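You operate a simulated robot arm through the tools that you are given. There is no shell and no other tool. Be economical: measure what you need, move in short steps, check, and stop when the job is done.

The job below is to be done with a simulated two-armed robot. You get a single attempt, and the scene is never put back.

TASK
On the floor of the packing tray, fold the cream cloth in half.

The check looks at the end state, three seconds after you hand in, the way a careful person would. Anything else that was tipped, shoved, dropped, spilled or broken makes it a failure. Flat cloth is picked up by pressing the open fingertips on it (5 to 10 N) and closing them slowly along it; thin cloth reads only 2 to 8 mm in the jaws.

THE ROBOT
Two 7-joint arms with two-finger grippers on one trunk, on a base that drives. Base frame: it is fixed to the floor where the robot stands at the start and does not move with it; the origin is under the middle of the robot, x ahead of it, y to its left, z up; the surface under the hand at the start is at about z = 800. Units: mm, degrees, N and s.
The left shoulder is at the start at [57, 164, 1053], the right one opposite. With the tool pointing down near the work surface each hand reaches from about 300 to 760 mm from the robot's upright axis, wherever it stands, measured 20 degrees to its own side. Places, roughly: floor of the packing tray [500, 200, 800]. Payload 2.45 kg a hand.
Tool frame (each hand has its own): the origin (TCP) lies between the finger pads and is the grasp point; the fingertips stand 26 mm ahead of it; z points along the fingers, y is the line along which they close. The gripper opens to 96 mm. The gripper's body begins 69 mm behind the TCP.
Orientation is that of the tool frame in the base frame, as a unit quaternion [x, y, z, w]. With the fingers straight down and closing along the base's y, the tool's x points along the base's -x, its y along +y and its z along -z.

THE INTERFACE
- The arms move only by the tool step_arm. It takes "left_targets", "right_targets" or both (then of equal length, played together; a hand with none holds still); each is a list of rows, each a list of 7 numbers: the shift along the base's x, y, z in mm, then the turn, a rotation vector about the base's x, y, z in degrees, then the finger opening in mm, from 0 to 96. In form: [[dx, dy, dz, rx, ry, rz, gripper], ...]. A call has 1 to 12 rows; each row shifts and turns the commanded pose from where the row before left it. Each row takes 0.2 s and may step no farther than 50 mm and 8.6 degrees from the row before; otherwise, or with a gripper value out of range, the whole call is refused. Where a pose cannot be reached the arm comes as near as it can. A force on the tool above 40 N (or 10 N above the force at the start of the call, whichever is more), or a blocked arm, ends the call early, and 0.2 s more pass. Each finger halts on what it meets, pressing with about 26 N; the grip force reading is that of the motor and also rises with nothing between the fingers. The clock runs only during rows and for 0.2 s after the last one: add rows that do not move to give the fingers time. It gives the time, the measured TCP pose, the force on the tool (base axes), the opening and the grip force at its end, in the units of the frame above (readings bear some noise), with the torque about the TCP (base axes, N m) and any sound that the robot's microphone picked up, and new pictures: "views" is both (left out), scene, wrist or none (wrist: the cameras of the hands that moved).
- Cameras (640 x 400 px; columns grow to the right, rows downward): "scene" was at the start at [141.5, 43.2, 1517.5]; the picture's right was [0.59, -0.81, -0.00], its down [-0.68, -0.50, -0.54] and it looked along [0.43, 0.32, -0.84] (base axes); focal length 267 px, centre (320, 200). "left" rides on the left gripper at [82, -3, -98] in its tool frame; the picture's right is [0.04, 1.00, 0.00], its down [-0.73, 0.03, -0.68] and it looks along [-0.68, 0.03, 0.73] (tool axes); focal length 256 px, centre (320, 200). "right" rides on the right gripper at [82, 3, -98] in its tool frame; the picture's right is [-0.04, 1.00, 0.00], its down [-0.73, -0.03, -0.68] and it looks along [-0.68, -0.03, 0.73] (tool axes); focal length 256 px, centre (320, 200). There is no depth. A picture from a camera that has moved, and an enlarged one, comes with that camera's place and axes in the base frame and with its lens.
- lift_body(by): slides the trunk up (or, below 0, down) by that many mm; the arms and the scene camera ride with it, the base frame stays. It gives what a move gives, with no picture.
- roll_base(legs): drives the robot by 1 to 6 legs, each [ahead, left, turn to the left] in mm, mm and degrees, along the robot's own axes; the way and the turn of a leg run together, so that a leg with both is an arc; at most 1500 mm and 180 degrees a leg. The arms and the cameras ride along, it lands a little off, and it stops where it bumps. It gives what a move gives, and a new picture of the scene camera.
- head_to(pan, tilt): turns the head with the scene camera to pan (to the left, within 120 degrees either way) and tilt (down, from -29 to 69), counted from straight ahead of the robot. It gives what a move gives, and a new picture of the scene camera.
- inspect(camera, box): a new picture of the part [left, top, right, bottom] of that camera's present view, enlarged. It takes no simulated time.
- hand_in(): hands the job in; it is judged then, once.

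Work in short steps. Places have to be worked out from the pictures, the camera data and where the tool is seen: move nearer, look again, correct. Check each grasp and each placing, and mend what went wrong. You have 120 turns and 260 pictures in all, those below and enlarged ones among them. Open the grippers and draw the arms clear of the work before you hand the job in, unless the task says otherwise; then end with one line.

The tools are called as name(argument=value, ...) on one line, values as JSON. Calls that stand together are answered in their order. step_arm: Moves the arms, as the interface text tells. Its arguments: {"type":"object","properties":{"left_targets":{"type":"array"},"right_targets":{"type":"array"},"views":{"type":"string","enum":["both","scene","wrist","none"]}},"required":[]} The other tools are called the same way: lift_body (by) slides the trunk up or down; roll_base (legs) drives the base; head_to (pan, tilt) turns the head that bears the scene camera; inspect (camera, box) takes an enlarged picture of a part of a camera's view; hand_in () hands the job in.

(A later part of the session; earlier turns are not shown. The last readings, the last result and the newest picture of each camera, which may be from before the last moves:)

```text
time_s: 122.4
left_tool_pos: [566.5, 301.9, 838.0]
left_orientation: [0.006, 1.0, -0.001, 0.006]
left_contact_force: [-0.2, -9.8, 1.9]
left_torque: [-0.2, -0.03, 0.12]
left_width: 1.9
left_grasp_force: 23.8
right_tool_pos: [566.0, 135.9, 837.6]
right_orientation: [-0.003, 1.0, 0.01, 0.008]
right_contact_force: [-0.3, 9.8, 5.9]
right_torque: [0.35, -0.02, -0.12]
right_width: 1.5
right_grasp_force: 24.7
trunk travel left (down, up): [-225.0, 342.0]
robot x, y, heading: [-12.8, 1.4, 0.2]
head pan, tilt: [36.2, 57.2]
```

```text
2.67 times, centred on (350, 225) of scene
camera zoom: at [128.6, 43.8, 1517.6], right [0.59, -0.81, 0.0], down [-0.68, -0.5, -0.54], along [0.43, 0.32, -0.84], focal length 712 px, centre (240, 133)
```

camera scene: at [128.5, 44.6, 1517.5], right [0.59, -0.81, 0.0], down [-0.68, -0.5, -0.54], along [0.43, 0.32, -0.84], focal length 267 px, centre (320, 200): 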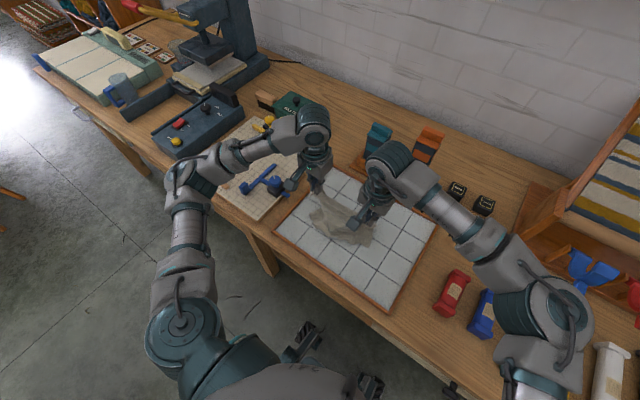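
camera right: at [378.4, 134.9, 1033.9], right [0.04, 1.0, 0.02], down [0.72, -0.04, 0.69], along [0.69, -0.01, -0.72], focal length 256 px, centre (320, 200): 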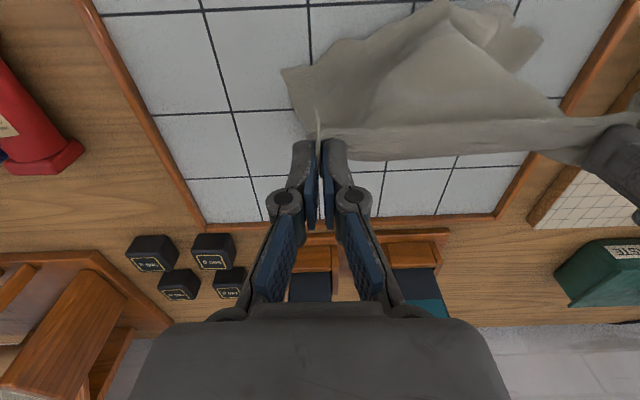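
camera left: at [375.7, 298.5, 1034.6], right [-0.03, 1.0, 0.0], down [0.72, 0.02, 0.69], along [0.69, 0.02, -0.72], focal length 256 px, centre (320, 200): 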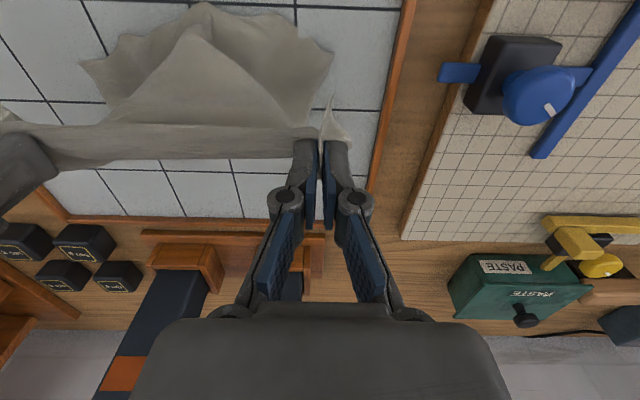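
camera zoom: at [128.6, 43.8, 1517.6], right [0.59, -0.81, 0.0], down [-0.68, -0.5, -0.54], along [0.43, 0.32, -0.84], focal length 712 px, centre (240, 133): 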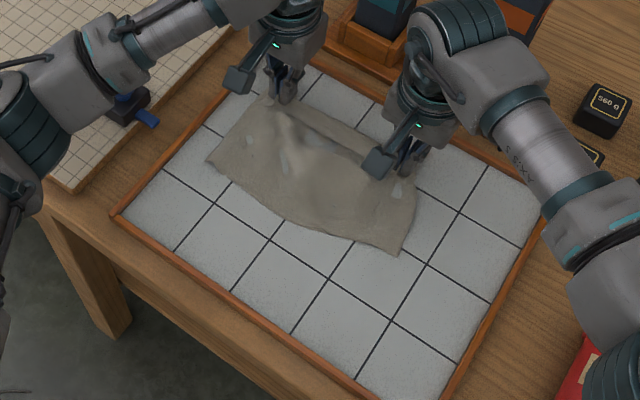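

One row was too long; I repeat with smaller steps.

step_arm(left_targets=[[0, 0, 0, 0, 0, 0, 8], [0, 0, 0, 0, 0, 0, 20], [0, 0, 2, 0, 0, 0, 30], [0, 0, 25, 0, 0, 0, 30], [-10, 5, 35, 0, 0, 0, 30], [-25, 5, 30, 0, 0, 0, 30], [-35, 0, 20, 0, 0, 0, 30], [-40, 0, 10, 0, 0, 0, 30], [0, 0, 0, 0, 0, 0, 30]], right_targets=[[0, 0, 0, 0, 0, 0, 8], [0, 0, 0, 0, 0, 0, 20], [0, 0, 2, 0, 0, 0, 30], [0, 0, 25, 0, 0, 0, 30], [-10, -5, 35, 0, 0, 0, 30], [-25, -15, 30, 0, 0, 0, 30], [-35, -15, 20, 0, 0, 0, 30], [-40, -15, 10, 0, 0, 0, 30], [0, 0, 0, 0, 0, 0, 30]], views="wrist")

inspect(camera="scene", box=[260, 140, 440, 290])

```text
time_s: 124.4
left_tool_pos: [455.6, 308.3, 963.0]
left_orientation: [0.005, 1.0, -0.001, 0.006]
left_contact_force: [0.4, -0.1, 0.5]
left_torque: [0.0, 0.01, 0.01]
left_width: 29.7
left_grasp_force: 0.0
right_tool_pos: [457.0, 84.7, 959.9]
right_orientation: [-0.001, 1.0, 0.008, 0.008]
right_contact_force: [1.1, 0.0, 2.0]
right_torque: [0.02, 0.02, 0.01]
right_width: 30.0
right_grasp_force: 0.1
trunk travel left (down, up): [-225.0, 342.0]
robot x, y, heading: [-12.6, 3.1, 0.0]
head pan, tilt: [36.2, 57.2]
camera right: at [375.4, 84.3, 1056.4], right [0.04, 1.0, 0.02], down [0.72, -0.04, 0.69], along [0.69, -0.01, -0.73], focal length 256 px, centre (320, 200)
camera left: at [372.1, 305.8, 1059.7], right [-0.03, 1.0, 0.0], down [0.73, 0.02, 0.69], along [0.69, 0.02, -0.73], focal length 256 px, centre (320, 200)
```

right: 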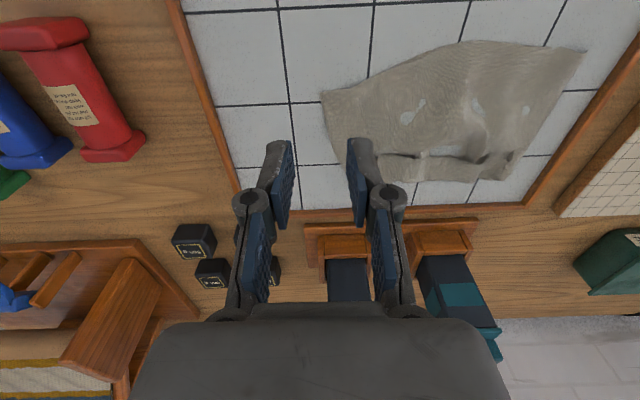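
left: 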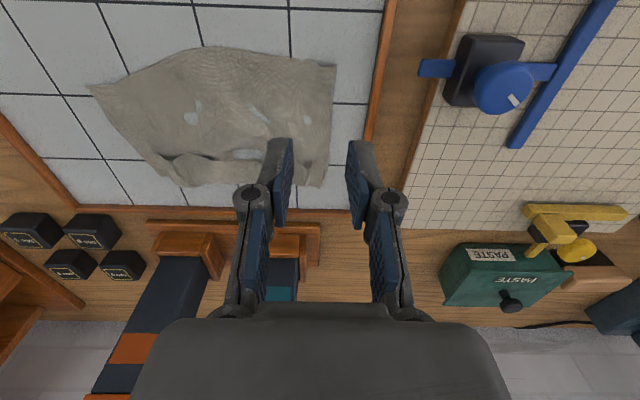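

```text
2.67 times, centred on (350, 215) of scene
camera zoom: at [130.6, 43.5, 1517.2], right [0.59, -0.81, 0.0], down [-0.68, -0.5, -0.54], along [0.43, 0.32, -0.84], focal length 712 px, centre (240, 160)
```

zoom: 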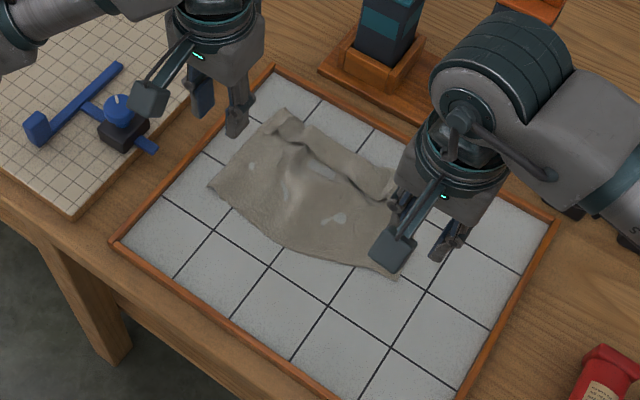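

The cloth is now unfolded, with the near corners at about (441, 323) and (466, 91). I'll grip these tightly at the corners with the hands turned 45° so that it hangs like a curtain, and then fold. I turn and lower over them.

step_arm(left_targets=[[0, 0, -10, 0, 0, -8, 24], [0, 0, -15, 0, 0, -8, 24], [0, 0, -15, 0, 0, -8, 24], [0, 0, -15, 0, 0, -8, 24], [0, 0, -15, 0, 0, -8, 24], [0, 0, -15, 0, 0, -5, 24], [0, 0, 0, 0, 0, 0, 24]], right_targets=[[4, 4, -10, 0, 0, 8, 24], [4, 4, -15, 0, 0, 8, 24], [4, 4, -15, 0, 0, 8, 24], [4, 4, -15, 0, 0, 8, 24], [4, 4, -15, 0, 0, 8, 24], [4, 2, -15, 0, 0, 5, 24], [0, 0, 0, 0, 0, 0, 24]], views="wrist")

```text
time_s: 126.0
left_tool_pos: [454.9, 309.5, 876.1]
left_orientation: [0.388, 0.922, -0.005, 0.006]
left_contact_force: [-0.4, -0.5, -0.1]
left_torque: [-0.01, 0.01, 0.03]
left_width: 24.0
left_grasp_force: 0.1
right_tool_pos: [482.3, 107.1, 874.4]
right_orientation: [-0.384, 0.923, 0.011, 0.004]
right_contact_force: [0.5, 1.0, 0.0]
right_torque: [-0.06, -0.02, 0.02]
right_width: 24.1
right_grasp_force: 0.1
trunk travel left (down, up): [-225.0, 342.0]
robot x, y, heading: [-12.9, 0.9, -0.0]
head pan, tilt: [36.2, 57.2]
camera right: at [423.2, 47.7, 971.3], right [-0.68, 0.73, 0.02], down [0.54, 0.48, 0.69], along [0.5, 0.48, -0.72], focal length 256 px, centre (320, 200)
camera left: at [393.5, 365.7, 973.1], right [0.69, 0.73, 0.0], down [0.53, -0.5, 0.69], along [0.5, -0.48, -0.72], focal length 256 px, centre (320, 200)
```

right: 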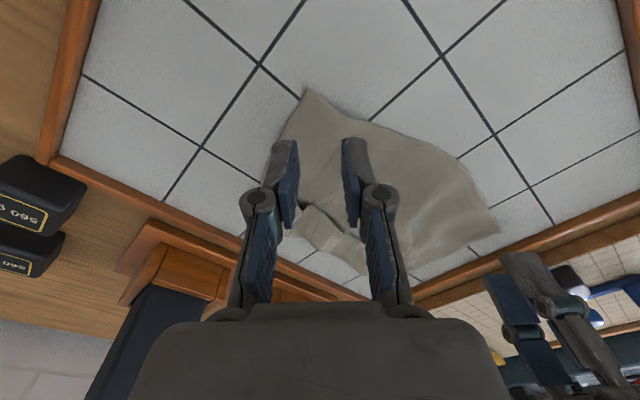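
left: 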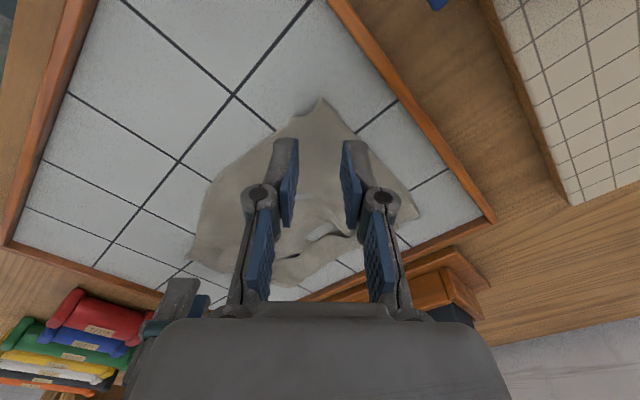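

The corner tips are at (442, 319) and (471, 86). I make small centring shifts and descend to press.

step_arm(left_targets=[[3, -3, -15, 0, 0, 0, 26], [0, 0, -15, 0, 0, 0, 26], [0, 0, -6, 0, 0, 0, 26], [0, 0, -3, 0, 0, 0, 26], [0, 0, -2, 0, 0, 0, 26], [0, 0, 0, 0, 0, 0, 26], [0, 0, 0, 0, 0, 0, 26]], right_targets=[[3, -3, -15, 0, 0, 0, 26], [0, 0, -15, 0, 0, 0, 26], [0, 0, -6, 0, 0, 0, 26], [0, 0, -3, 0, 0, 0, 26], [0, 0, -1, 0, 0, 0, 26], [0, 0, 0, 0, 0, 0, 26], [0, 0, 0, 0, 0, 0, 26]], views="none")

inspect(camera="left", box=[220, 80, 420, 210])

inspect(camera="right", box=[220, 80, 420, 210])

```text
time_s: 127.6
left_tool_pos: [459.0, 306.6, 835.1]
left_orientation: [0.388, 0.922, -0.004, 0.009]
left_contact_force: [1.4, 1.3, 17.8]
left_torque: [0.13, -0.21, -0.01]
left_width: 26.4
left_grasp_force: 0.1
right_tool_pos: [483.0, 103.4, 835.8]
right_orientation: [-0.383, 0.924, 0.012, 0.004]
right_contact_force: [1.3, 0.1, 4.2]
right_torque: [-0.07, -0.1, 0.03]
right_width: 26.1
right_grasp_force: 0.1
trunk travel left (down, up): [-225.0, 342.0]
robot x, y, heading: [-12.6, -0.6, 0.0]
head pan, tilt: [36.2, 57.2]
```

```text
3.08 times, centred on (320, 145) of left
camera zoom: at [396.6, 363.5, 932.5], right [0.69, 0.73, 0.0], down [0.53, -0.5, 0.69], along [0.5, -0.47, -0.72], focal length 788 px, centre (320, 369)
```

zoom: 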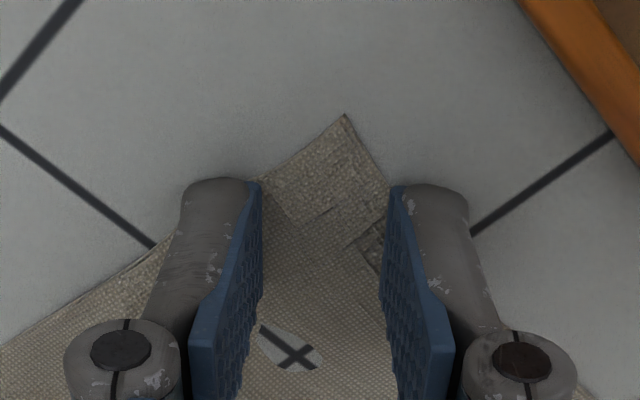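

```text
3.08 times, centred on (320, 145) of right
camera zoom: at [424.0, 43.9, 932.7], right [-0.68, 0.73, 0.02], down [0.54, 0.48, 0.69], along [0.5, 0.48, -0.72], focal length 788 px, centre (320, 369)
```

zoom: 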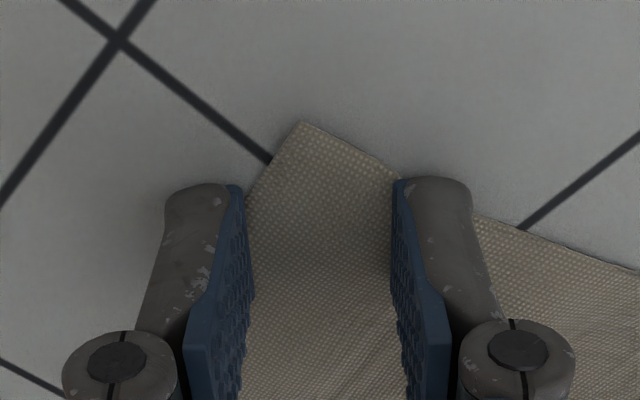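

The fingers straddle each corner, a bit near the edges. I go 7 mm deeper along the diagonal and re-press.

step_arm(left_targets=[[0, 0, 3, 0, 0, 0, 26], [5, -5, 0, 0, 0, 0, 26], [0, 0, -3, 0, 0, 0, 26], [0, 0, -0.3, 0, 0, 0, 26], [0, 0, 0, 0, 0, 0, 26]], right_targets=[[0, 0, 3, 0, 0, 0, 26], [5, 6, 0, 0, 0, 0, 26], [0, 0, -3, 0, 0, 0, 26], [0, 0, -1, 0, 0, 0, 26], [0, 0, 0, 0, 0, 0, 26]], views="none")

step_arm(left_targets=[[0, 0, 0, 0, 0, 0, 24], [0, 0, 0, 0, 0, 0, 20], [0, 0, -0.1, 0, 0, 0, 16], [0, 0, -0.2, 0, 0, 0, 12], [0, 0, -0.2, 0, 0, 0, 8], [0, 0, -0.2, 0, 0, 0, 4], [0, 0, 0, 0, 0, 0, 0], [0, 0, 0, 0, 0, 0, 0]], right_targets=[[0, 0, 0, 0, 0, 0, 24], [0, 0, 0, 0, 0, 0, 20], [0, 0, -0.1, 0, 0, 0, 16], [0, 0, -0.2, 0, 0, 0, 12], [0, 0, -0.2, 0, 0, 0, 8], [0, 0, -0.2, 0, 0, 0, 4], [0, 0, 0, 0, 0, 0, 0], [0, 0, 0, 0, 0, 0, 0]], views="none")

```text
time_s: 128.8
left_tool_pos: [463.9, 301.8, 834.1]
left_orientation: [0.387, 0.922, -0.003, 0.007]
left_contact_force: [0.8, 0.9, 17.4]
left_torque: [0.08, -0.08, 0.03]
left_width: 26.7
left_grasp_force: 5.1
right_tool_pos: [487.7, 110.7, 836.3]
right_orientation: [-0.384, 0.923, 0.011, 0.005]
right_contact_force: [1.8, -2.2, 14.2]
right_torque: [-0.35, -0.16, -0.02]
right_width: 25.3
right_grasp_force: 5.7
trunk travel left (down, up): [-225.0, 342.0]
robot x, y, heading: [-13.2, -0.2, -0.1]
head pan, tilt: [36.2, 57.2]
```

```text
time_s: 130.6
left_tool_pos: [463.4, 302.1, 834.1]
left_orientation: [0.388, 0.922, -0.003, 0.007]
left_contact_force: [2.9, -1.5, 16.4]
left_torque: [0.04, -0.01, 0.01]
left_width: 0.1
left_grasp_force: 25.9
right_tool_pos: [487.5, 109.9, 835.5]
right_orientation: [-0.384, 0.923, 0.013, 0.004]
right_contact_force: [-0.8, 1.2, 19.4]
right_torque: [-0.34, -0.06, -0.04]
right_width: 3.4
right_grasp_force: 33.5
trunk travel left (down, up): [-225.0, 342.0]
robot x, y, heading: [-16.3, -2.5, 0.0]
head pan, tilt: [36.2, 57.2]
```

The right corner is pinched (3.4 mm); the left slipped. I redo the left deeper.

step_arm(left_targets=[[0, 0, 8, 0, 0, 0, 4], [4, -4, 2, 0, 0, 0, 32], [0, 0, 0, 0, 0, 0, 32], [0, 0, -6, 0, 0, 0, 32], [0, 0, -4, 0, 0, 0, 32], [0, 0, -0.5, 0, 0, 0, 32], [0, 0, 0, 0, 0, 0, 32]], views="none")

inspect(camera="left", box=[220, 80, 420, 210])

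```text
time_s: 132.2
left_tool_pos: [467.7, 296.6, 834.5]
left_orientation: [0.387, 0.922, -0.003, 0.009]
left_contact_force: [0.6, 0.3, 21.9]
left_torque: [0.09, -0.2, 0.03]
left_width: 32.9
left_grasp_force: 6.5
right_tool_pos: [485.9, 108.5, 834.7]
right_orientation: [-0.383, 0.924, 0.012, 0.005]
right_contact_force: [-1.2, 0.6, 23.5]
right_torque: [-0.29, 0.11, -0.04]
right_width: 2.8
right_grasp_force: 32.1
trunk travel left (down, up): [-225.0, 342.0]
robot x, y, heading: [-11.6, -0.2, -0.1]
head pan, tilt: [36.2, 57.2]
```

```text
3.08 times, centred on (320, 145) of left
camera zoom: at [405.4, 353.5, 931.8], right [0.69, 0.73, 0.0], down [0.52, -0.5, 0.69], along [0.5, -0.47, -0.72], focal length 788 px, centre (320, 369)
```

zoom: 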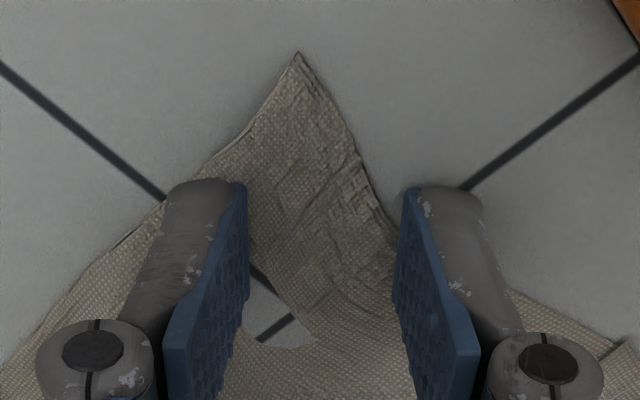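

The right finger of the pair is slightly off the edge. I shift 6 mm across, ease the pressure, and close slowly.

step_arm(left_targets=[[0, 0, 4, 0, 0, 0, 30], [-4, -4, 0, 0, 0, 0, 30], [0, 0, -3, 0, 0, 0, 30], [0, 0, -0.8, 0, 0, 0, 30], [0, 0, 0, 0, 0, 0, 30], [0, 0, 0, 0, 0, 0, 26], [0, 0, 0, 0, 0, 0, 22], [0, 0, 0, 0, 0, 0, 18], [0, 0, 0, 0, 0, 0, 14], [0, 0, -0.2, 0, 0, 0, 10], [0, 0, -0.2, 0, 0, 0, 6], [0, 0, -0.2, 0, 0, 0, 2]], views="none")

step_arm(left_targets=[[0, 0, 0, 0, 0, 0, 0], [0, 0, 0, 0, 0, 0, 0]], views="none")

```text
time_s: 134.8
left_tool_pos: [462.0, 293.5, 835.3]
left_orientation: [0.387, 0.922, -0.002, 0.008]
left_contact_force: [-1.0, 2.6, 33.2]
left_torque: [0.02, 0.09, -0.02]
left_width: 2.0
left_grasp_force: 0.0
right_tool_pos: [486.0, 108.6, 834.1]
right_orientation: [-0.383, 0.924, 0.011, 0.004]
right_contact_force: [-0.1, -1.4, 17.5]
right_torque: [-0.23, -0.01, -0.02]
right_width: 2.8
right_grasp_force: 30.4
trunk travel left (down, up): [-225.0, 342.0]
robot x, y, heading: [-12.2, 0.2, -0.1]
head pan, tilt: [36.2, 57.2]
```

```text
time_s: 135.4
left_tool_pos: [460.4, 292.4, 833.7]
left_orientation: [0.387, 0.922, -0.003, 0.007]
left_contact_force: [-2.9, 1.4, 31.2]
left_torque: [0.0, 0.19, 0.0]
left_width: 0.1
left_grasp_force: 26.3
right_tool_pos: [486.1, 109.9, 834.7]
right_orientation: [-0.383, 0.923, 0.012, 0.004]
right_contact_force: [-1.5, -1.3, 25.0]
right_torque: [-0.39, -0.1, -0.04]
right_width: 2.0
right_grasp_force: 30.1
trunk travel left (down, up): [-225.0, 342.0]
robot x, y, heading: [-17.5, 0.7, -0.3]
head pan, tilt: [36.2, 57.2]
```

The left failed again. I raise it, open, and look at the corner.

step_arm(left_targets=[[0, 0, 10, 0, 0, 0, 4], [0, 0, 20, 0, 0, 0, 32], [0, 0, 10, 0, 0, 0, 36], [0, 0, 0, 0, 0, 0, 36]], views="none")

inspect(camera="left", box=[160, 40, 460, 230])

```text
time_s: 136.4
left_tool_pos: [462.4, 294.1, 873.7]
left_orientation: [0.388, 0.922, -0.003, 0.006]
left_contact_force: [0.3, 0.4, -0.6]
left_torque: [0.03, -0.03, -0.01]
left_width: 35.9
left_grasp_force: 0.1
right_tool_pos: [487.1, 108.2, 834.7]
right_orientation: [-0.383, 0.924, 0.012, 0.004]
right_contact_force: [3.4, -1.4, 30.3]
right_torque: [-0.18, 0.09, 0.0]
right_width: 3.5
right_grasp_force: 23.2
trunk travel left (down, up): [-225.0, 342.0]
robot x, y, heading: [-13.6, 0.3, 0.1]
head pan, tilt: [36.2, 57.2]
```

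```text
2.11 times, centred on (310, 135) of left
camera zoom: at [401.0, 349.8, 970.4], right [0.69, 0.73, 0.0], down [0.53, -0.5, 0.69], along [0.5, -0.47, -0.72], focal length 539 px, centre (341, 337)
```

zoom: 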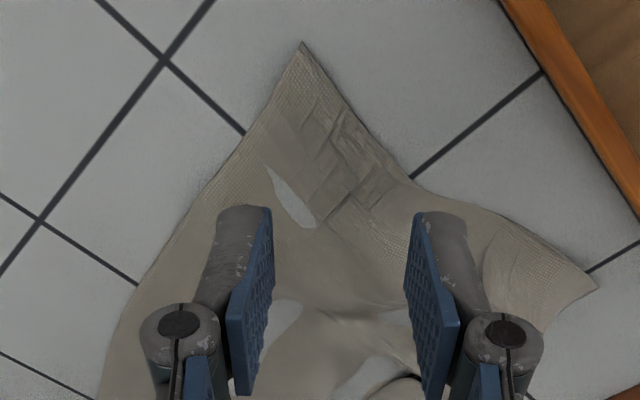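

The corner tip is now at about (425, 313), so I was too deep. I recentre 24 mm inside the tip and press at about 10–15 N.

step_arm(left_targets=[[-10, 1, -10, 0, 0, 0, 28], [-10, 1, -14, 0, 0, 0, 28], [0, 0, -10, 0, 0, 0, 28], [0, 0, -3, 0, 0, 0, 28], [0, 0, -1.2, 0, 0, 0, 28], [0, 0, 0, 0, 0, 0, 28], [0, 0, 0, 0, 0, 0, 28]], views="none")

inspect(camera="left", box=[220, 80, 420, 210])

```text
time_s: 138.0
left_tool_pos: [444.2, 294.7, 834.7]
left_orientation: [0.387, 0.922, -0.002, 0.008]
left_contact_force: [0.2, 1.0, 14.2]
left_torque: [-0.02, 0.0, -0.03]
left_width: 27.8
left_grasp_force: 5.9
right_tool_pos: [485.6, 109.4, 834.7]
right_orientation: [-0.384, 0.923, 0.013, 0.004]
right_contact_force: [0.2, -0.1, 18.3]
right_torque: [-0.26, 0.04, 0.0]
right_width: 3.6
right_grasp_force: 33.9
trunk travel left (down, up): [-225.0, 342.0]
robot x, y, heading: [-14.8, -2.5, 0.1]
head pan, tilt: [36.2, 57.2]
```

```text
3.08 times, centred on (320, 145) of left
camera zoom: at [381.9, 352.1, 932.6], right [0.69, 0.73, 0.0], down [0.53, -0.5, 0.69], along [0.5, -0.47, -0.72], focal length 788 px, centre (320, 369)
```

zoom: 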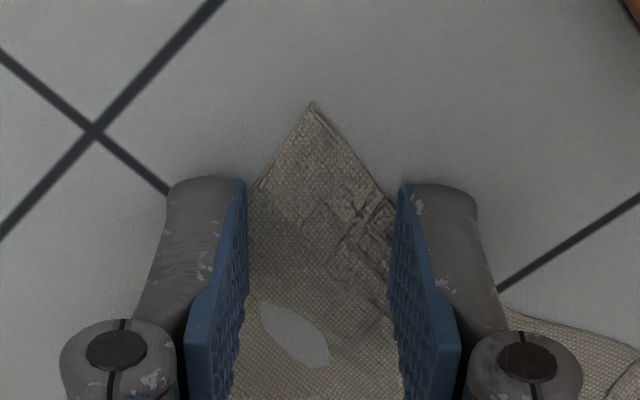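

Good straddle at 14 N. I close slowly with increasing pressure.

step_arm(left_targets=[[0, 0, 0, 0, 0, 0, 25], [0, 0, 0, 0, 0, 0, 22], [0, 0, -0.1, 0, 0, 0, 19], [0, 0, -0.2, 0, 0, 0, 16], [0, 0, -0.2, 0, 0, 0, 13], [0, 0, -0.2, 0, 0, 0, 10], [0, 0, -0.3, 0, 0, 0, 7], [0, 0, -0.3, 0, 0, 0, 4], [0, 0, -0.2, 0, 0, 0, 1], [0, 0, 0, 0, 0, 0, 0], [0, 0, 0, 0, 0, 0, 0]], views="none")

inspect(camera="left", box=[220, 80, 420, 210])

```text
time_s: 140.4
left_tool_pos: [441.8, 295.2, 834.8]
left_orientation: [0.387, 0.922, -0.003, 0.007]
left_contact_force: [1.9, -0.2, 16.5]
left_torque: [0.05, 0.02, -0.01]
left_width: 0.0
left_grasp_force: 26.4
right_tool_pos: [485.8, 109.5, 834.3]
right_orientation: [-0.384, 0.923, 0.011, 0.004]
right_contact_force: [3.1, -2.5, 25.9]
right_torque: [-0.34, -0.16, 0.06]
right_width: 4.8
right_grasp_force: 26.1
trunk travel left (down, up): [-225.0, 342.0]
robot x, y, heading: [-9.2, 0.5, 0.0]
head pan, tilt: [36.2, 57.2]
```

```text
3.08 times, centred on (320, 145) of left
camera zoom: at [380.7, 351.5, 931.6], right [0.69, 0.73, 0.0], down [0.53, -0.5, 0.69], along [0.5, -0.47, -0.72], focal length 788 px, centre (320, 369)
```

zoom: 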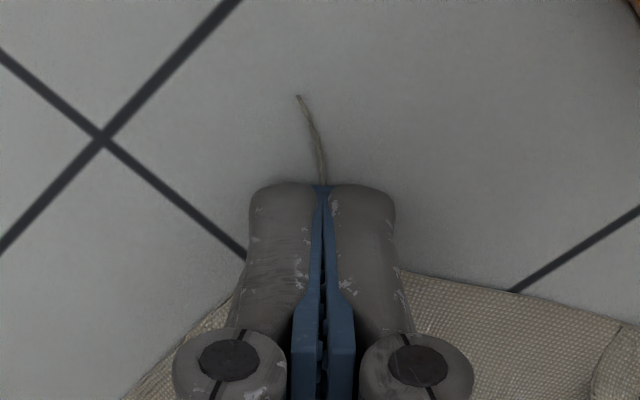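

The corner is squeezed to a thin ridge at the tips, so it may be held. I lift both hands a little to test.

step_arm(left_targets=[[0, 0, 4, 0, 0, 0, 0], [0, 0, 10, 0, 0, 0, 0], [0, 0, 14, 0, 0, 0, 0], [0, 0, 14, 0, 0, 0, 0], [0, 0, 0, 0, 0, 0, 0]], right_targets=[[0, 0, 4, 0, 0, 0, 0], [-2, 0, 10, 0, 0, 0, 0], [-4, 0, 14, 0, 0, 0, 0], [-4, 0, 14, 0, 0, 0, 0], [0, 0, 0, 0, 0, 0, 0]], views="wrist")

```text
time_s: 141.6
left_tool_pos: [445.5, 296.0, 872.3]
left_orientation: [0.388, 0.921, -0.004, 0.007]
left_contact_force: [-0.1, 0.1, 0.5]
left_torque: [0.02, -0.01, 0.03]
left_width: 0.0
left_grasp_force: 26.2
right_tool_pos: [478.1, 110.4, 872.9]
right_orientation: [-0.385, 0.923, 0.012, 0.002]
right_contact_force: [-0.9, 0.1, 1.0]
right_torque: [-0.07, -0.05, -0.04]
right_width: 4.7
right_grasp_force: 34.7
trunk travel left (down, up): [-225.0, 342.0]
robot x, y, heading: [-15.5, -2.1, -0.1]
head pan, tilt: [36.2, 57.2]
camera right: at [419.3, 51.4, 969.8], right [-0.68, 0.73, 0.02], down [0.54, 0.48, 0.69], along [0.49, 0.48, -0.72], focal length 256 px, centre (320, 200)
camera left: at [384.0, 353.8, 970.3], right [0.69, 0.73, 0.0], down [0.53, -0.5, 0.69], along [0.5, -0.47, -0.72], focal length 256 px, centre (320, 200)
```

right: 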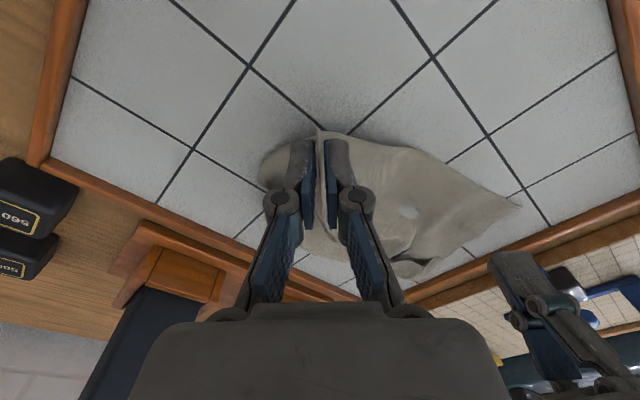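
left: 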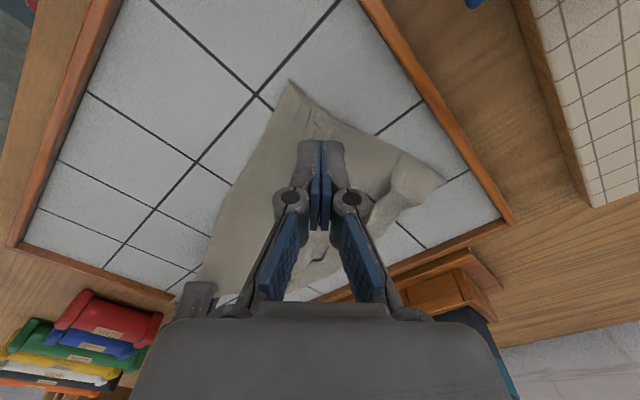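

The right corner is held well, but the left slid out; its tip is now at about (411, 303). I try once more with a wider opening, so more cloth gathers.

step_arm(left_targets=[[-7, -4, -4, 0, 0, 0, 20], [-6, -4, -12, 0, 0, 0, 40], [0, 0, -12, 0, 0, 0, 40], [0, 0, -7, 0, 0, 0, 40], [0, 0, -3, 0, 0, 0, 40], [0, 0, -0.6, 0, 0, 0, 40], [0, 0, 0, 0, 0, 0, 40], [0, 0, 0, 0, 0, 0, 36], [0, 0, 0, 0, 0, 0, 32], [0, 0, 0, 0, 0, 0, 28], [0, 0, -0.2, 0, 0, 0, 24], [0, 0, -0.2, 0, 0, 0, 20]], views="none")

inspect(camera="left", box=[220, 80, 420, 210])

```text
time_s: 144.2
left_tool_pos: [431.8, 288.3, 834.7]
left_orientation: [0.388, 0.922, -0.004, 0.008]
left_contact_force: [-0.3, -0.4, 9.2]
left_torque: [-0.01, -0.02, 0.0]
left_width: 19.2
left_grasp_force: 0.2
right_tool_pos: [476.9, 109.5, 873.3]
right_orientation: [-0.384, 0.923, 0.012, 0.004]
right_contact_force: [0.2, 0.7, 1.3]
right_torque: [-0.02, 0.0, 0.01]
right_width: 2.3
right_grasp_force: 29.3
trunk travel left (down, up): [-225.0, 342.0]
robot x, y, heading: [-12.9, -0.7, 0.2]
head pan, tilt: [36.2, 57.2]
```

```text
3.08 times, centred on (320, 145) of left
camera zoom: at [369.9, 345.0, 932.9], right [0.69, 0.73, 0.0], down [0.53, -0.5, 0.69], along [0.5, -0.47, -0.72], focal length 788 px, centre (320, 369)
```

zoom: 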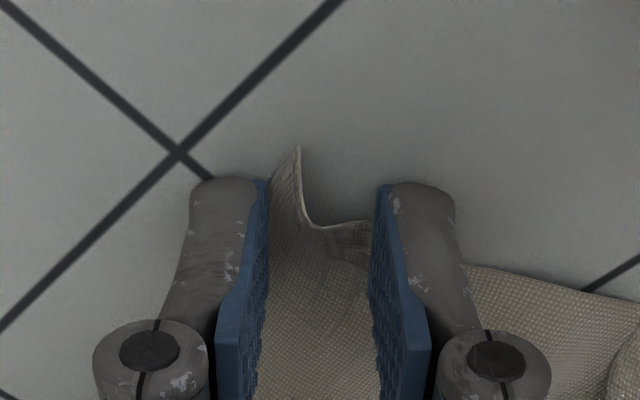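

The corner is curling up between the pads. I finish closing.

step_arm(left_targets=[[0, 0, 0, 0, 0, 0, 17], [0, 0, -0.1, 0, 0, 0, 14], [0, 0, -0.2, 0, 0, 0, 11], [0, 0, -0.2, 0, 0, 0, 8], [0, 0, -0.2, 0, 0, 0, 5], [0, 0, 0, 0, 0, 0, 2], [0, 0, 0, 0, 0, 0, 0], [0, 0, 0, 0, 0, 0, 0]], views="none")

inspect(camera="left", box=[220, 80, 420, 210])

```text
time_s: 146.0
left_tool_pos: [430.3, 287.4, 834.3]
left_orientation: [0.388, 0.922, -0.002, 0.008]
left_contact_force: [-0.3, -0.7, 5.9]
left_torque: [-0.11, 0.02, -0.03]
left_width: 3.8
left_grasp_force: 25.9
right_tool_pos: [477.0, 110.3, 874.2]
right_orientation: [-0.383, 0.923, 0.011, 0.003]
right_contact_force: [-0.4, 0.0, 0.2]
right_torque: [0.03, 0.01, 0.0]
right_width: 3.9
right_grasp_force: 24.5
trunk travel left (down, up): [-225.0, 342.0]
robot x, y, heading: [-11.6, 0.7, -0.0]
head pan, tilt: [36.2, 57.2]
```

```text
3.08 times, centred on (320, 145) of left
camera zoom: at [369.2, 344.2, 932.3], right [0.69, 0.73, 0.0], down [0.53, -0.5, 0.69], along [0.5, -0.47, -0.72], focal length 788 px, centre (320, 369)
```

zoom: 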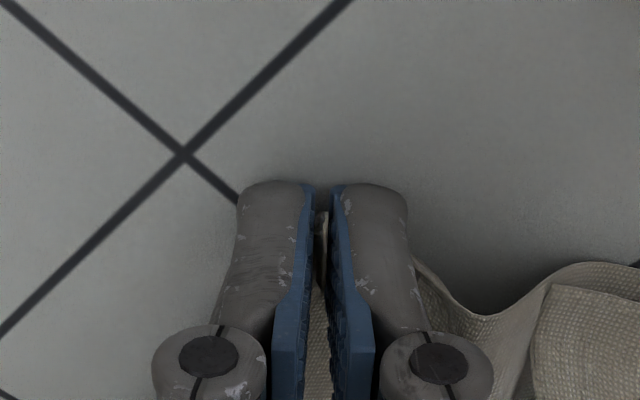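

Now both near corners are held tightly (3.8 and 3.9 mm). I lift to hang the cloth, spreading the hands to the cloth's width.

step_arm(left_targets=[[0, 0, 8, 0, 0, 0, 0], [0, 0, 14, 0, 0, 0, 0], [0, 2, 20, 0, 0, 0, 0], [0, 2, 20, 0, 0, 0, 0], [0, 2, 20, 0, 0, 0, 0], [0, 2, 20, 0, 0, 0, 0], [0, 2, 20, 0, 0, 0, 0], [0, 3, 20, 0, 0, 0, 0], [0, 3, 20, 0, 0, 0, 0], [0, 3, 20, 0, 0, 0, 0], [0, 3, 20, 0, 0, 0, 0], [0, 0, 20, 0, 0, 0, 0]], right_targets=[[0, 0, 0, 0, 0, 0, 0], [-4, 0, 0, 0, 0, 0, 0], [-5, -2, 14, 0, 0, 0, 0], [-5, -2, 18, 0, 0, 0, 0], [-5, -2, 18, 0, 0, 0, 0], [-5, -2, 18, 0, 0, 0, 0], [-5, -2, 20, 0, 0, 0, 0], [-5, -3, 20, 0, 0, 0, 0], [-5, -3, 20, 0, 0, 0, 0], [-5, -3, 18, 0, 0, 0, 0], [-3, -3, 18, 0, 0, 0, 0], [0, 0, 18, 0, 0, 0, 0]], views="scene")

inspect(camera="scene", box=[240, 100, 440, 280])

```text
time_s: 148.6
left_tool_pos: [432.7, 311.9, 1057.3]
left_orientation: [0.388, 0.922, -0.004, 0.006]
left_contact_force: [-0.8, 0.0, 0.2]
left_torque: [0.01, -0.01, 0.0]
left_width: 0.2
left_grasp_force: 25.6
right_tool_pos: [431.4, 88.2, 1056.6]
right_orientation: [-0.383, 0.924, 0.012, 0.004]
right_contact_force: [2.3, 1.2, -0.6]
right_torque: [-0.02, -0.02, 0.01]
right_width: 2.5
right_grasp_force: 22.9
trunk travel left (down, up): [-225.0, 342.0]
robot x, y, heading: [-12.6, -1.7, 0.0]
head pan, tilt: [36.2, 57.2]
camera scene: at [127.9, 43.4, 1517.6], right [0.59, -0.81, 0.0], down [-0.68, -0.5, -0.54], along [0.43, 0.32, -0.84], focal length 267 px, centre (320, 200)
```

scene: 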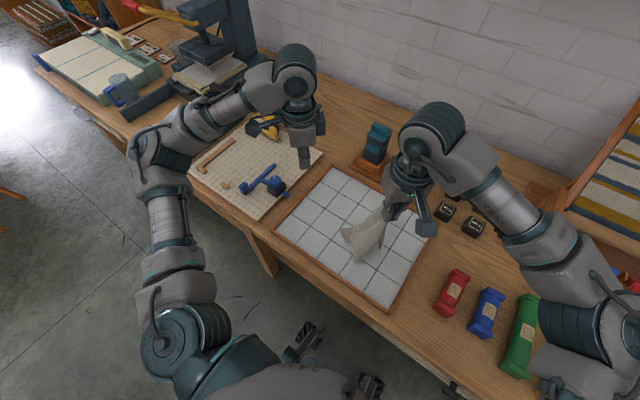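

```text
2.22 times, centred on (340, 190) of scene
camera zoom: at [127.9, 43.4, 1517.6], right [0.59, -0.81, 0.0], down [-0.68, -0.5, -0.54], along [0.43, 0.32, -0.84], focal length 594 px, centre (276, 222)
```

zoom: 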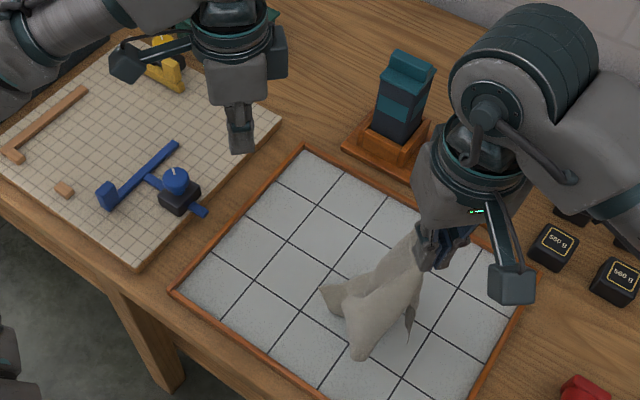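

The left slipped and the cloth hangs from the right corner only. I carry it toward the far left, then lay it out diagonally toward the near right, so that it opens on the tray floor.

step_arm(left_targets=[[0, 10, 0, 0, 0, 5, 20], [0, 20, 0, 0, 0, 8, 20], [0, 20, 0, 0, 0, 8, 20], [0, 20, 0, 0, 0, 8, 20], [0, 0, 0, 0, 0, 8, 20], [0, 0, 0, 0, 0, 8, 20], [0, 0, 0, 0, 0, 0, 20], [0, 0, 0, 0, 0, 0, 20], [0, 0, 0, 0, 0, 0, 20], [0, 0, 0, 0, 0, 0, 20], [0, 0, 0, 0, 0, 0, 20], [0, 0, 0, 0, 0, 0, 20]], right_targets=[[22, 24, 20, 0, 0, 0, 0], [24, 26, 16, 0, 0, 0, 0], [24, 26, 6, 0, 0, 0, 0], [18, 20, 0, 0, 0, 0, 0], [-6, -6, -30, 0, 0, 0, 0], [-14, -14, -32, 0, 0, 0, 0], [-18, -18, -32, 0, 0, 0, 0], [-20, -20, -32, 0, 0, 0, 0], [-22, -22, -32, 0, 0, 0, 0], [-22, -22, -32, 0, 0, 0, 0], [-22, -22, -32, 0, 0, 0, 0], [-20, -20, -26, 0, 0, 0, 0]], views="scene")

inspect(camera="scene", box=[250, 150, 450, 310])

```text
time_s: 151.2
left_tool_pos: [430.8, 381.5, 1054.7]
left_orientation: [0.006, 1.0, -0.001, 0.007]
left_contact_force: [0.5, 0.1, 1.1]
left_torque: [0.01, -0.02, 0.01]
left_width: 19.9
left_grasp_force: 0.1
right_tool_pos: [359.1, 22.0, 844.7]
right_orientation: [-0.384, 0.923, 0.012, 0.003]
right_contact_force: [0.9, 0.0, 0.1]
right_torque: [0.02, -0.04, -0.04]
right_width: 1.9
right_grasp_force: 23.0
right hand out of reach, approached as far as the arm can: row 4
trunk travel left (down, up): [-225.0, 342.0]
robot x, y, heading: [-13.2, 1.4, -0.1]
head pan, tilt: [36.2, 57.2]
camera scene: at [128.2, 43.0, 1517.6], right [0.59, -0.81, 0.0], down [-0.68, -0.5, -0.54], along [0.43, 0.32, -0.84], focal length 267 px, centre (320, 200)
```

scene: 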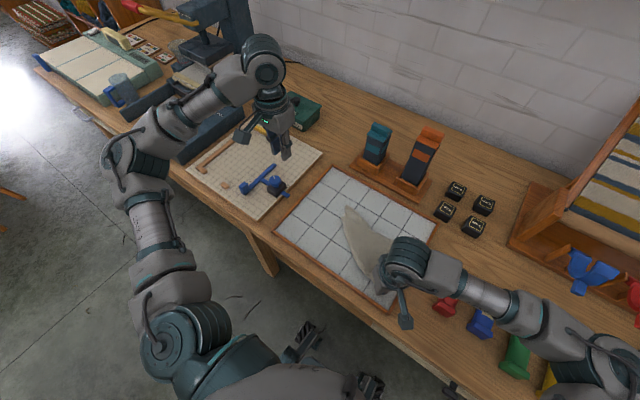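

```text
2.50 times, centred on (350, 230) of scene
camera zoom: at [128.2, 43.0, 1517.6], right [0.59, -0.81, 0.0], down [-0.68, -0.5, -0.54], along [0.43, 0.32, -0.84], focal length 668 px, centre (245, 125)
```

zoom: 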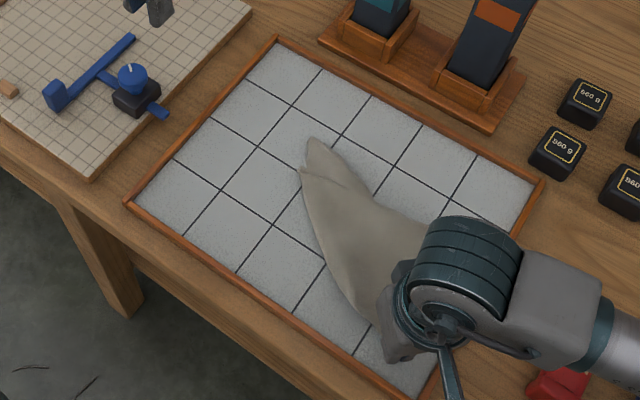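

It lies in a long shape from the near right to the centre. I release it, raise the right hand, and look at its state.

step_arm(right_targets=[[0, 0, -5, 0, 0, 0, 0], [0, 0, 0, 0, 0, 0, 10], [0, 0, 0, 0, 0, 0, 30], [0, 0, 10, 0, 0, 0, 40], [0, 0, 30, 0, 0, -8, 40], [0, 0, 40, 0, 0, -8, 40], [0, 0, 40, 0, 0, -8, 40], [0, -10, 20, 0, 0, -8, 40], [10, -20, 0, 0, 0, -8, 40], [10, -20, 0, 0, 0, -5, 40], [0, 0, 0, 0, 0, 0, 40]], views="wrist")

inspect(camera="scene", box=[250, 150, 450, 310])

```text
time_s: 153.6
left_tool_pos: [431.0, 381.2, 1053.5]
left_orientation: [0.005, 1.0, -0.001, 0.008]
left_contact_force: [-0.6, -0.3, 0.2]
left_torque: [0.02, 0.01, -0.02]
left_width: 19.8
left_grasp_force: 0.0
right_tool_pos: [378.8, -28.7, 981.2]
right_orientation: [-0.001, 1.0, 0.009, 0.008]
right_contact_force: [0.9, -0.3, -0.2]
right_torque: [-0.02, -0.03, -0.04]
right_width: 39.7
right_grasp_force: 0.0
trunk travel left (down, up): [-225.0, 342.0]
robot x, y, heading: [-12.5, -0.8, 0.1]
head pan, tilt: [36.2, 57.2]
camera right: at [296.6, -28.7, 1078.7], right [0.04, 1.0, 0.02], down [0.72, -0.04, 0.69], along [0.69, -0.01, -0.72], focal length 256 px, centre (320, 200)
```

right: 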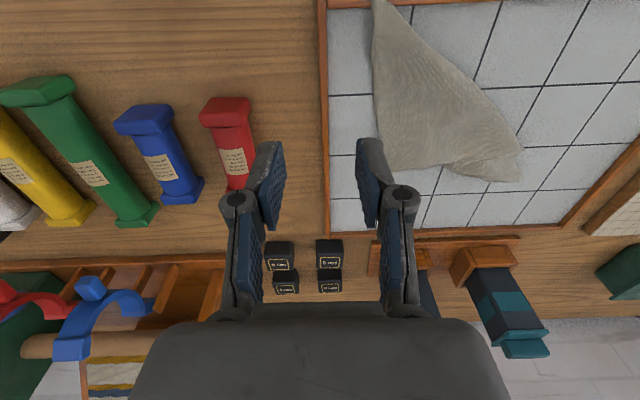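

```text
2.50 times, centred on (350, 230) of scene
camera zoom: at [128.2, 42.9, 1517.6], right [0.59, -0.81, 0.0], down [-0.68, -0.5, -0.54], along [0.43, 0.32, -0.84], focal length 668 px, centre (245, 125)
```

zoom: 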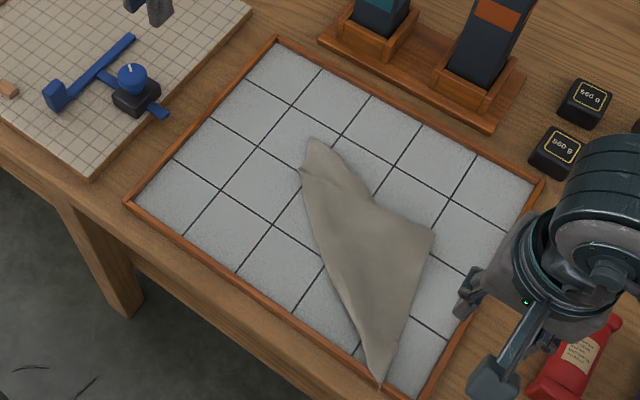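

The cloth now lies as a diagonal half-fold triangle. I enlarge it to see which edges are crease and which corners are on top.

inspect(camera="right", box=[350, 0, 550, 200])

```text
2.00 times, centred on (450, 100) of right
camera zoom: at [296.6, -28.7, 1078.7], right [0.04, 1.0, 0.02], down [0.72, -0.04, 0.69], along [0.69, -0.01, -0.72], focal length 512 px, centre (60, 400)
```

zoom: 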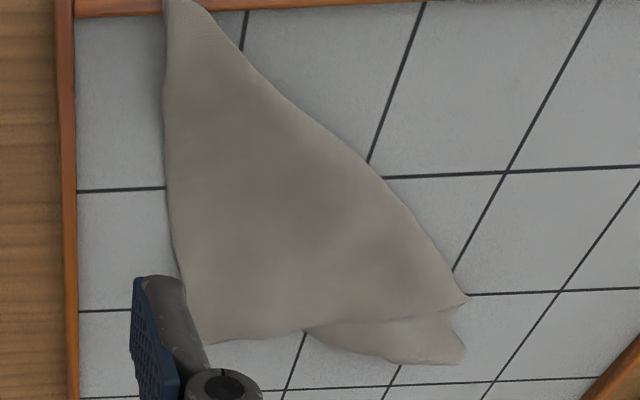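

Top-layer corner V is at about (505, 62), with the hypotenuse toward the near left. I'll pinch V with the right hand turned 45° and carry it over the hypotenuse to open the cloth again.

step_arm(right_targets=[[18, 18, -6, 0, 0, -8, 40], [18, 18, -18, 0, 0, -8, 40], [18, 18, -20, 0, 0, -8, 40], [18, 18, -20, 0, 0, -8, 40], [18, 18, -20, 0, 0, -8, 40], [18, 17, -20, 0, 0, -5, 40], [0, 0, 0, 0, 0, 0, 40]], views="wrist")

```text
time_s: 155.2
left_tool_pos: [431.2, 382.0, 1054.4]
left_orientation: [0.005, 1.0, -0.001, 0.007]
left_contact_force: [-0.2, 0.0, -0.4]
left_torque: [0.0, -0.04, -0.02]
left_width: 19.9
left_grasp_force: 0.1
right_tool_pos: [488.0, 78.8, 879.9]
right_orientation: [0.381, 0.924, 0.006, 0.01]
right_contact_force: [0.7, -0.4, -1.0]
right_torque: [-0.02, 0.02, 0.01]
right_width: 39.9
right_grasp_force: 0.1
trunk travel left (down, up): [-225.0, 342.0]
robot x, y, heading: [-13.2, -2.1, 0.1]
head pan, tilt: [36.2, 57.2]
camera right: at [431.6, 137.3, 976.2], right [0.73, 0.68, 0.02], down [0.48, -0.54, 0.69], along [0.48, -0.5, -0.72], focal length 256 px, centre (320, 200)
```

right: 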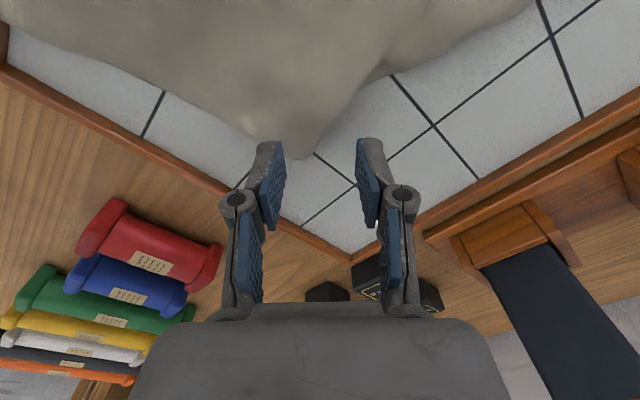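

V is at (500, 45). I recentre, descend with the wide opening, and close slowly as with the successful corner grip.

step_arm(right_targets=[[-4, -15, -12, 0, 0, 0, 40], [0, 0, -15, 0, 0, 0, 40], [0, 0, -10, 0, 0, 0, 40], [0, 0, -5, 0, 0, 0, 40], [0, 0, -1.5, 0, 0, 0, 40], [0, 0, 0, 0, 0, 0, 40], [0, 0, 0, 0, 0, 0, 36], [0, 0, 0, 0, 0, 0, 32], [0, 0, 0, 0, 0, 0, 28], [0, 0, -0.2, 0, 0, 0, 24], [0, 0, -0.2, 0, 0, 0, 20]], views="none")

step_arm(right_targets=[[0, 0, 0, 0, 0, 0, 17], [0, 0, -0.1, 0, 0, 0, 14], [0, 0, -0.2, 0, 0, 0, 11], [0, 0, -0.2, 0, 0, 0, 8], [0, 0, -0.2, 0, 0, 0, 5], [0, 0, 0, 0, 0, 0, 2], [0, 0, 0, 0, 0, 0, 0], [0, 0, 0, 0, 0, 0, 0]], views="wrist")

```text
time_s: 157.6
left_tool_pos: [429.2, 382.1, 1055.0]
left_orientation: [0.005, 1.0, -0.001, 0.008]
left_contact_force: [0.7, -0.4, -0.4]
left_torque: [-0.02, -0.05, 0.01]
left_width: 20.2
left_grasp_force: 0.0
right_tool_pos: [484.1, 62.9, 833.5]
right_orientation: [0.382, 0.924, 0.005, 0.012]
right_contact_force: [1.2, -0.4, 20.4]
right_torque: [0.12, -0.03, 0.0]
right_width: 21.1
right_grasp_force: 0.0
trunk travel left (down, up): [-225.0, 342.0]
robot x, y, heading: [-15.6, 1.3, 0.1]
head pan, tilt: [36.2, 57.2]
```

```text
time_s: 159.4
left_tool_pos: [428.5, 380.5, 1055.8]
left_orientation: [0.005, 1.0, 0.0, 0.007]
left_contact_force: [0.0, -0.6, -0.2]
left_torque: [-0.01, -0.02, 0.02]
left_width: 20.0
left_grasp_force: 0.1
right_tool_pos: [483.4, 64.0, 835.2]
right_orientation: [0.382, 0.924, 0.007, 0.012]
right_contact_force: [-2.5, -3.5, 35.9]
right_torque: [-0.25, 0.61, 0.06]
right_width: 3.4
right_grasp_force: 25.8
trunk travel left (down, up): [-225.0, 342.0]
robot x, y, heading: [-13.2, -0.7, 0.1]
head pan, tilt: [36.2, 57.2]
camera right: at [426.1, 121.6, 932.3], right [0.73, 0.68, 0.02], down [0.48, -0.54, 0.69], along [0.48, -0.49, -0.72], focal length 256 px, centre (320, 200)
```

right: 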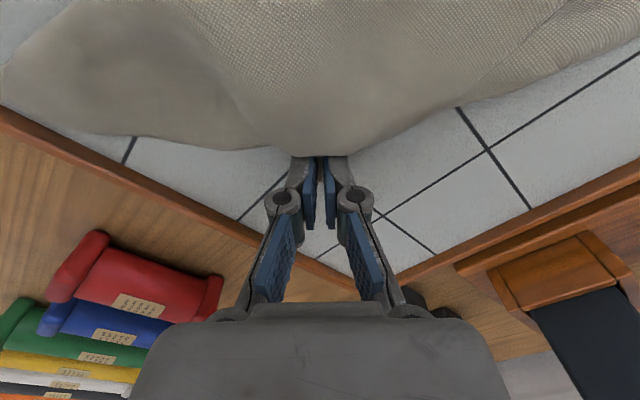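

Pinched (3.4 mm). I lift and carry V over the hypotenuse toward (355, 205) and lay it down.

step_arm(right_targets=[[0, 0, 10, 0, 0, 0, 0], [-8, 8, 22, 0, 0, 0, 0], [-12, 13, 22, 0, 0, 0, 0], [-13, 14, 20, 0, 0, 0, 0], [-14, 15, 12, 0, 0, 0, 0], [-14, 15, 0, 0, 0, 0, 0], [-14, 15, -8, 0, 0, 0, 0], [-14, 15, -14, 0, 0, 0, 0], [-14, 15, -18, 0, 0, 0, 0], [-14, 15, -20, 0, 0, 0, 0], [-10, 12, -16, 0, 0, 0, 0], [0, 0, 0, 0, 0, 0, 0]], views="scene")

inspect(camera="scene", box=[250, 150, 450, 310])

```text
time_s: 162.0
left_tool_pos: [431.2, 381.4, 1053.8]
left_orientation: [0.005, 1.0, 0.0, 0.007]
left_contact_force: [0.0, 0.3, 0.0]
left_torque: [-0.04, 0.0, 0.03]
left_width: 19.7
left_grasp_force: 0.0
right_tool_pos: [357.7, 200.5, 840.8]
right_orientation: [0.381, 0.925, 0.005, 0.011]
right_contact_force: [1.7, 1.7, 1.5]
right_torque: [0.01, -0.02, 0.03]
right_width: 3.2
right_grasp_force: 32.9
trunk travel left (down, up): [-225.0, 342.0]
robot x, y, heading: [-14.0, 0.3, 0.1]
head pan, tilt: [36.2, 57.2]
camera scene: at [128.2, 45.7, 1517.5], right [0.59, -0.81, 0.0], down [-0.68, -0.5, -0.54], along [0.43, 0.32, -0.84], focal length 267 px, centre (320, 200)
```

scene: 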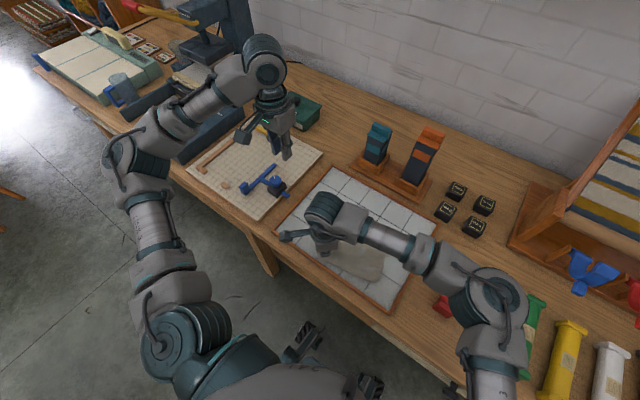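

```text
2.50 times, centred on (350, 230) of scene
camera zoom: at [128.2, 45.7, 1517.5], right [0.59, -0.81, 0.0], down [-0.68, -0.5, -0.54], along [0.43, 0.32, -0.84], focal length 668 px, centre (245, 125)
```

zoom: 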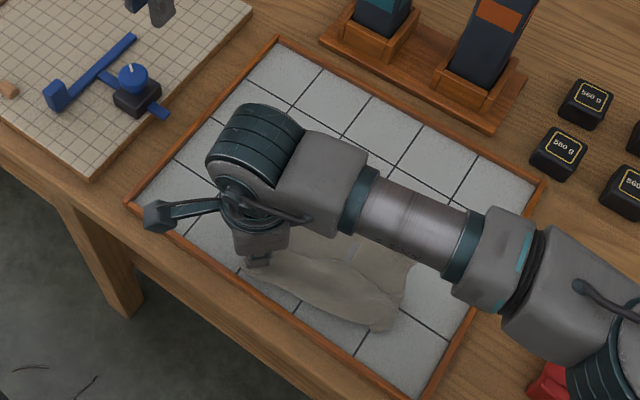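

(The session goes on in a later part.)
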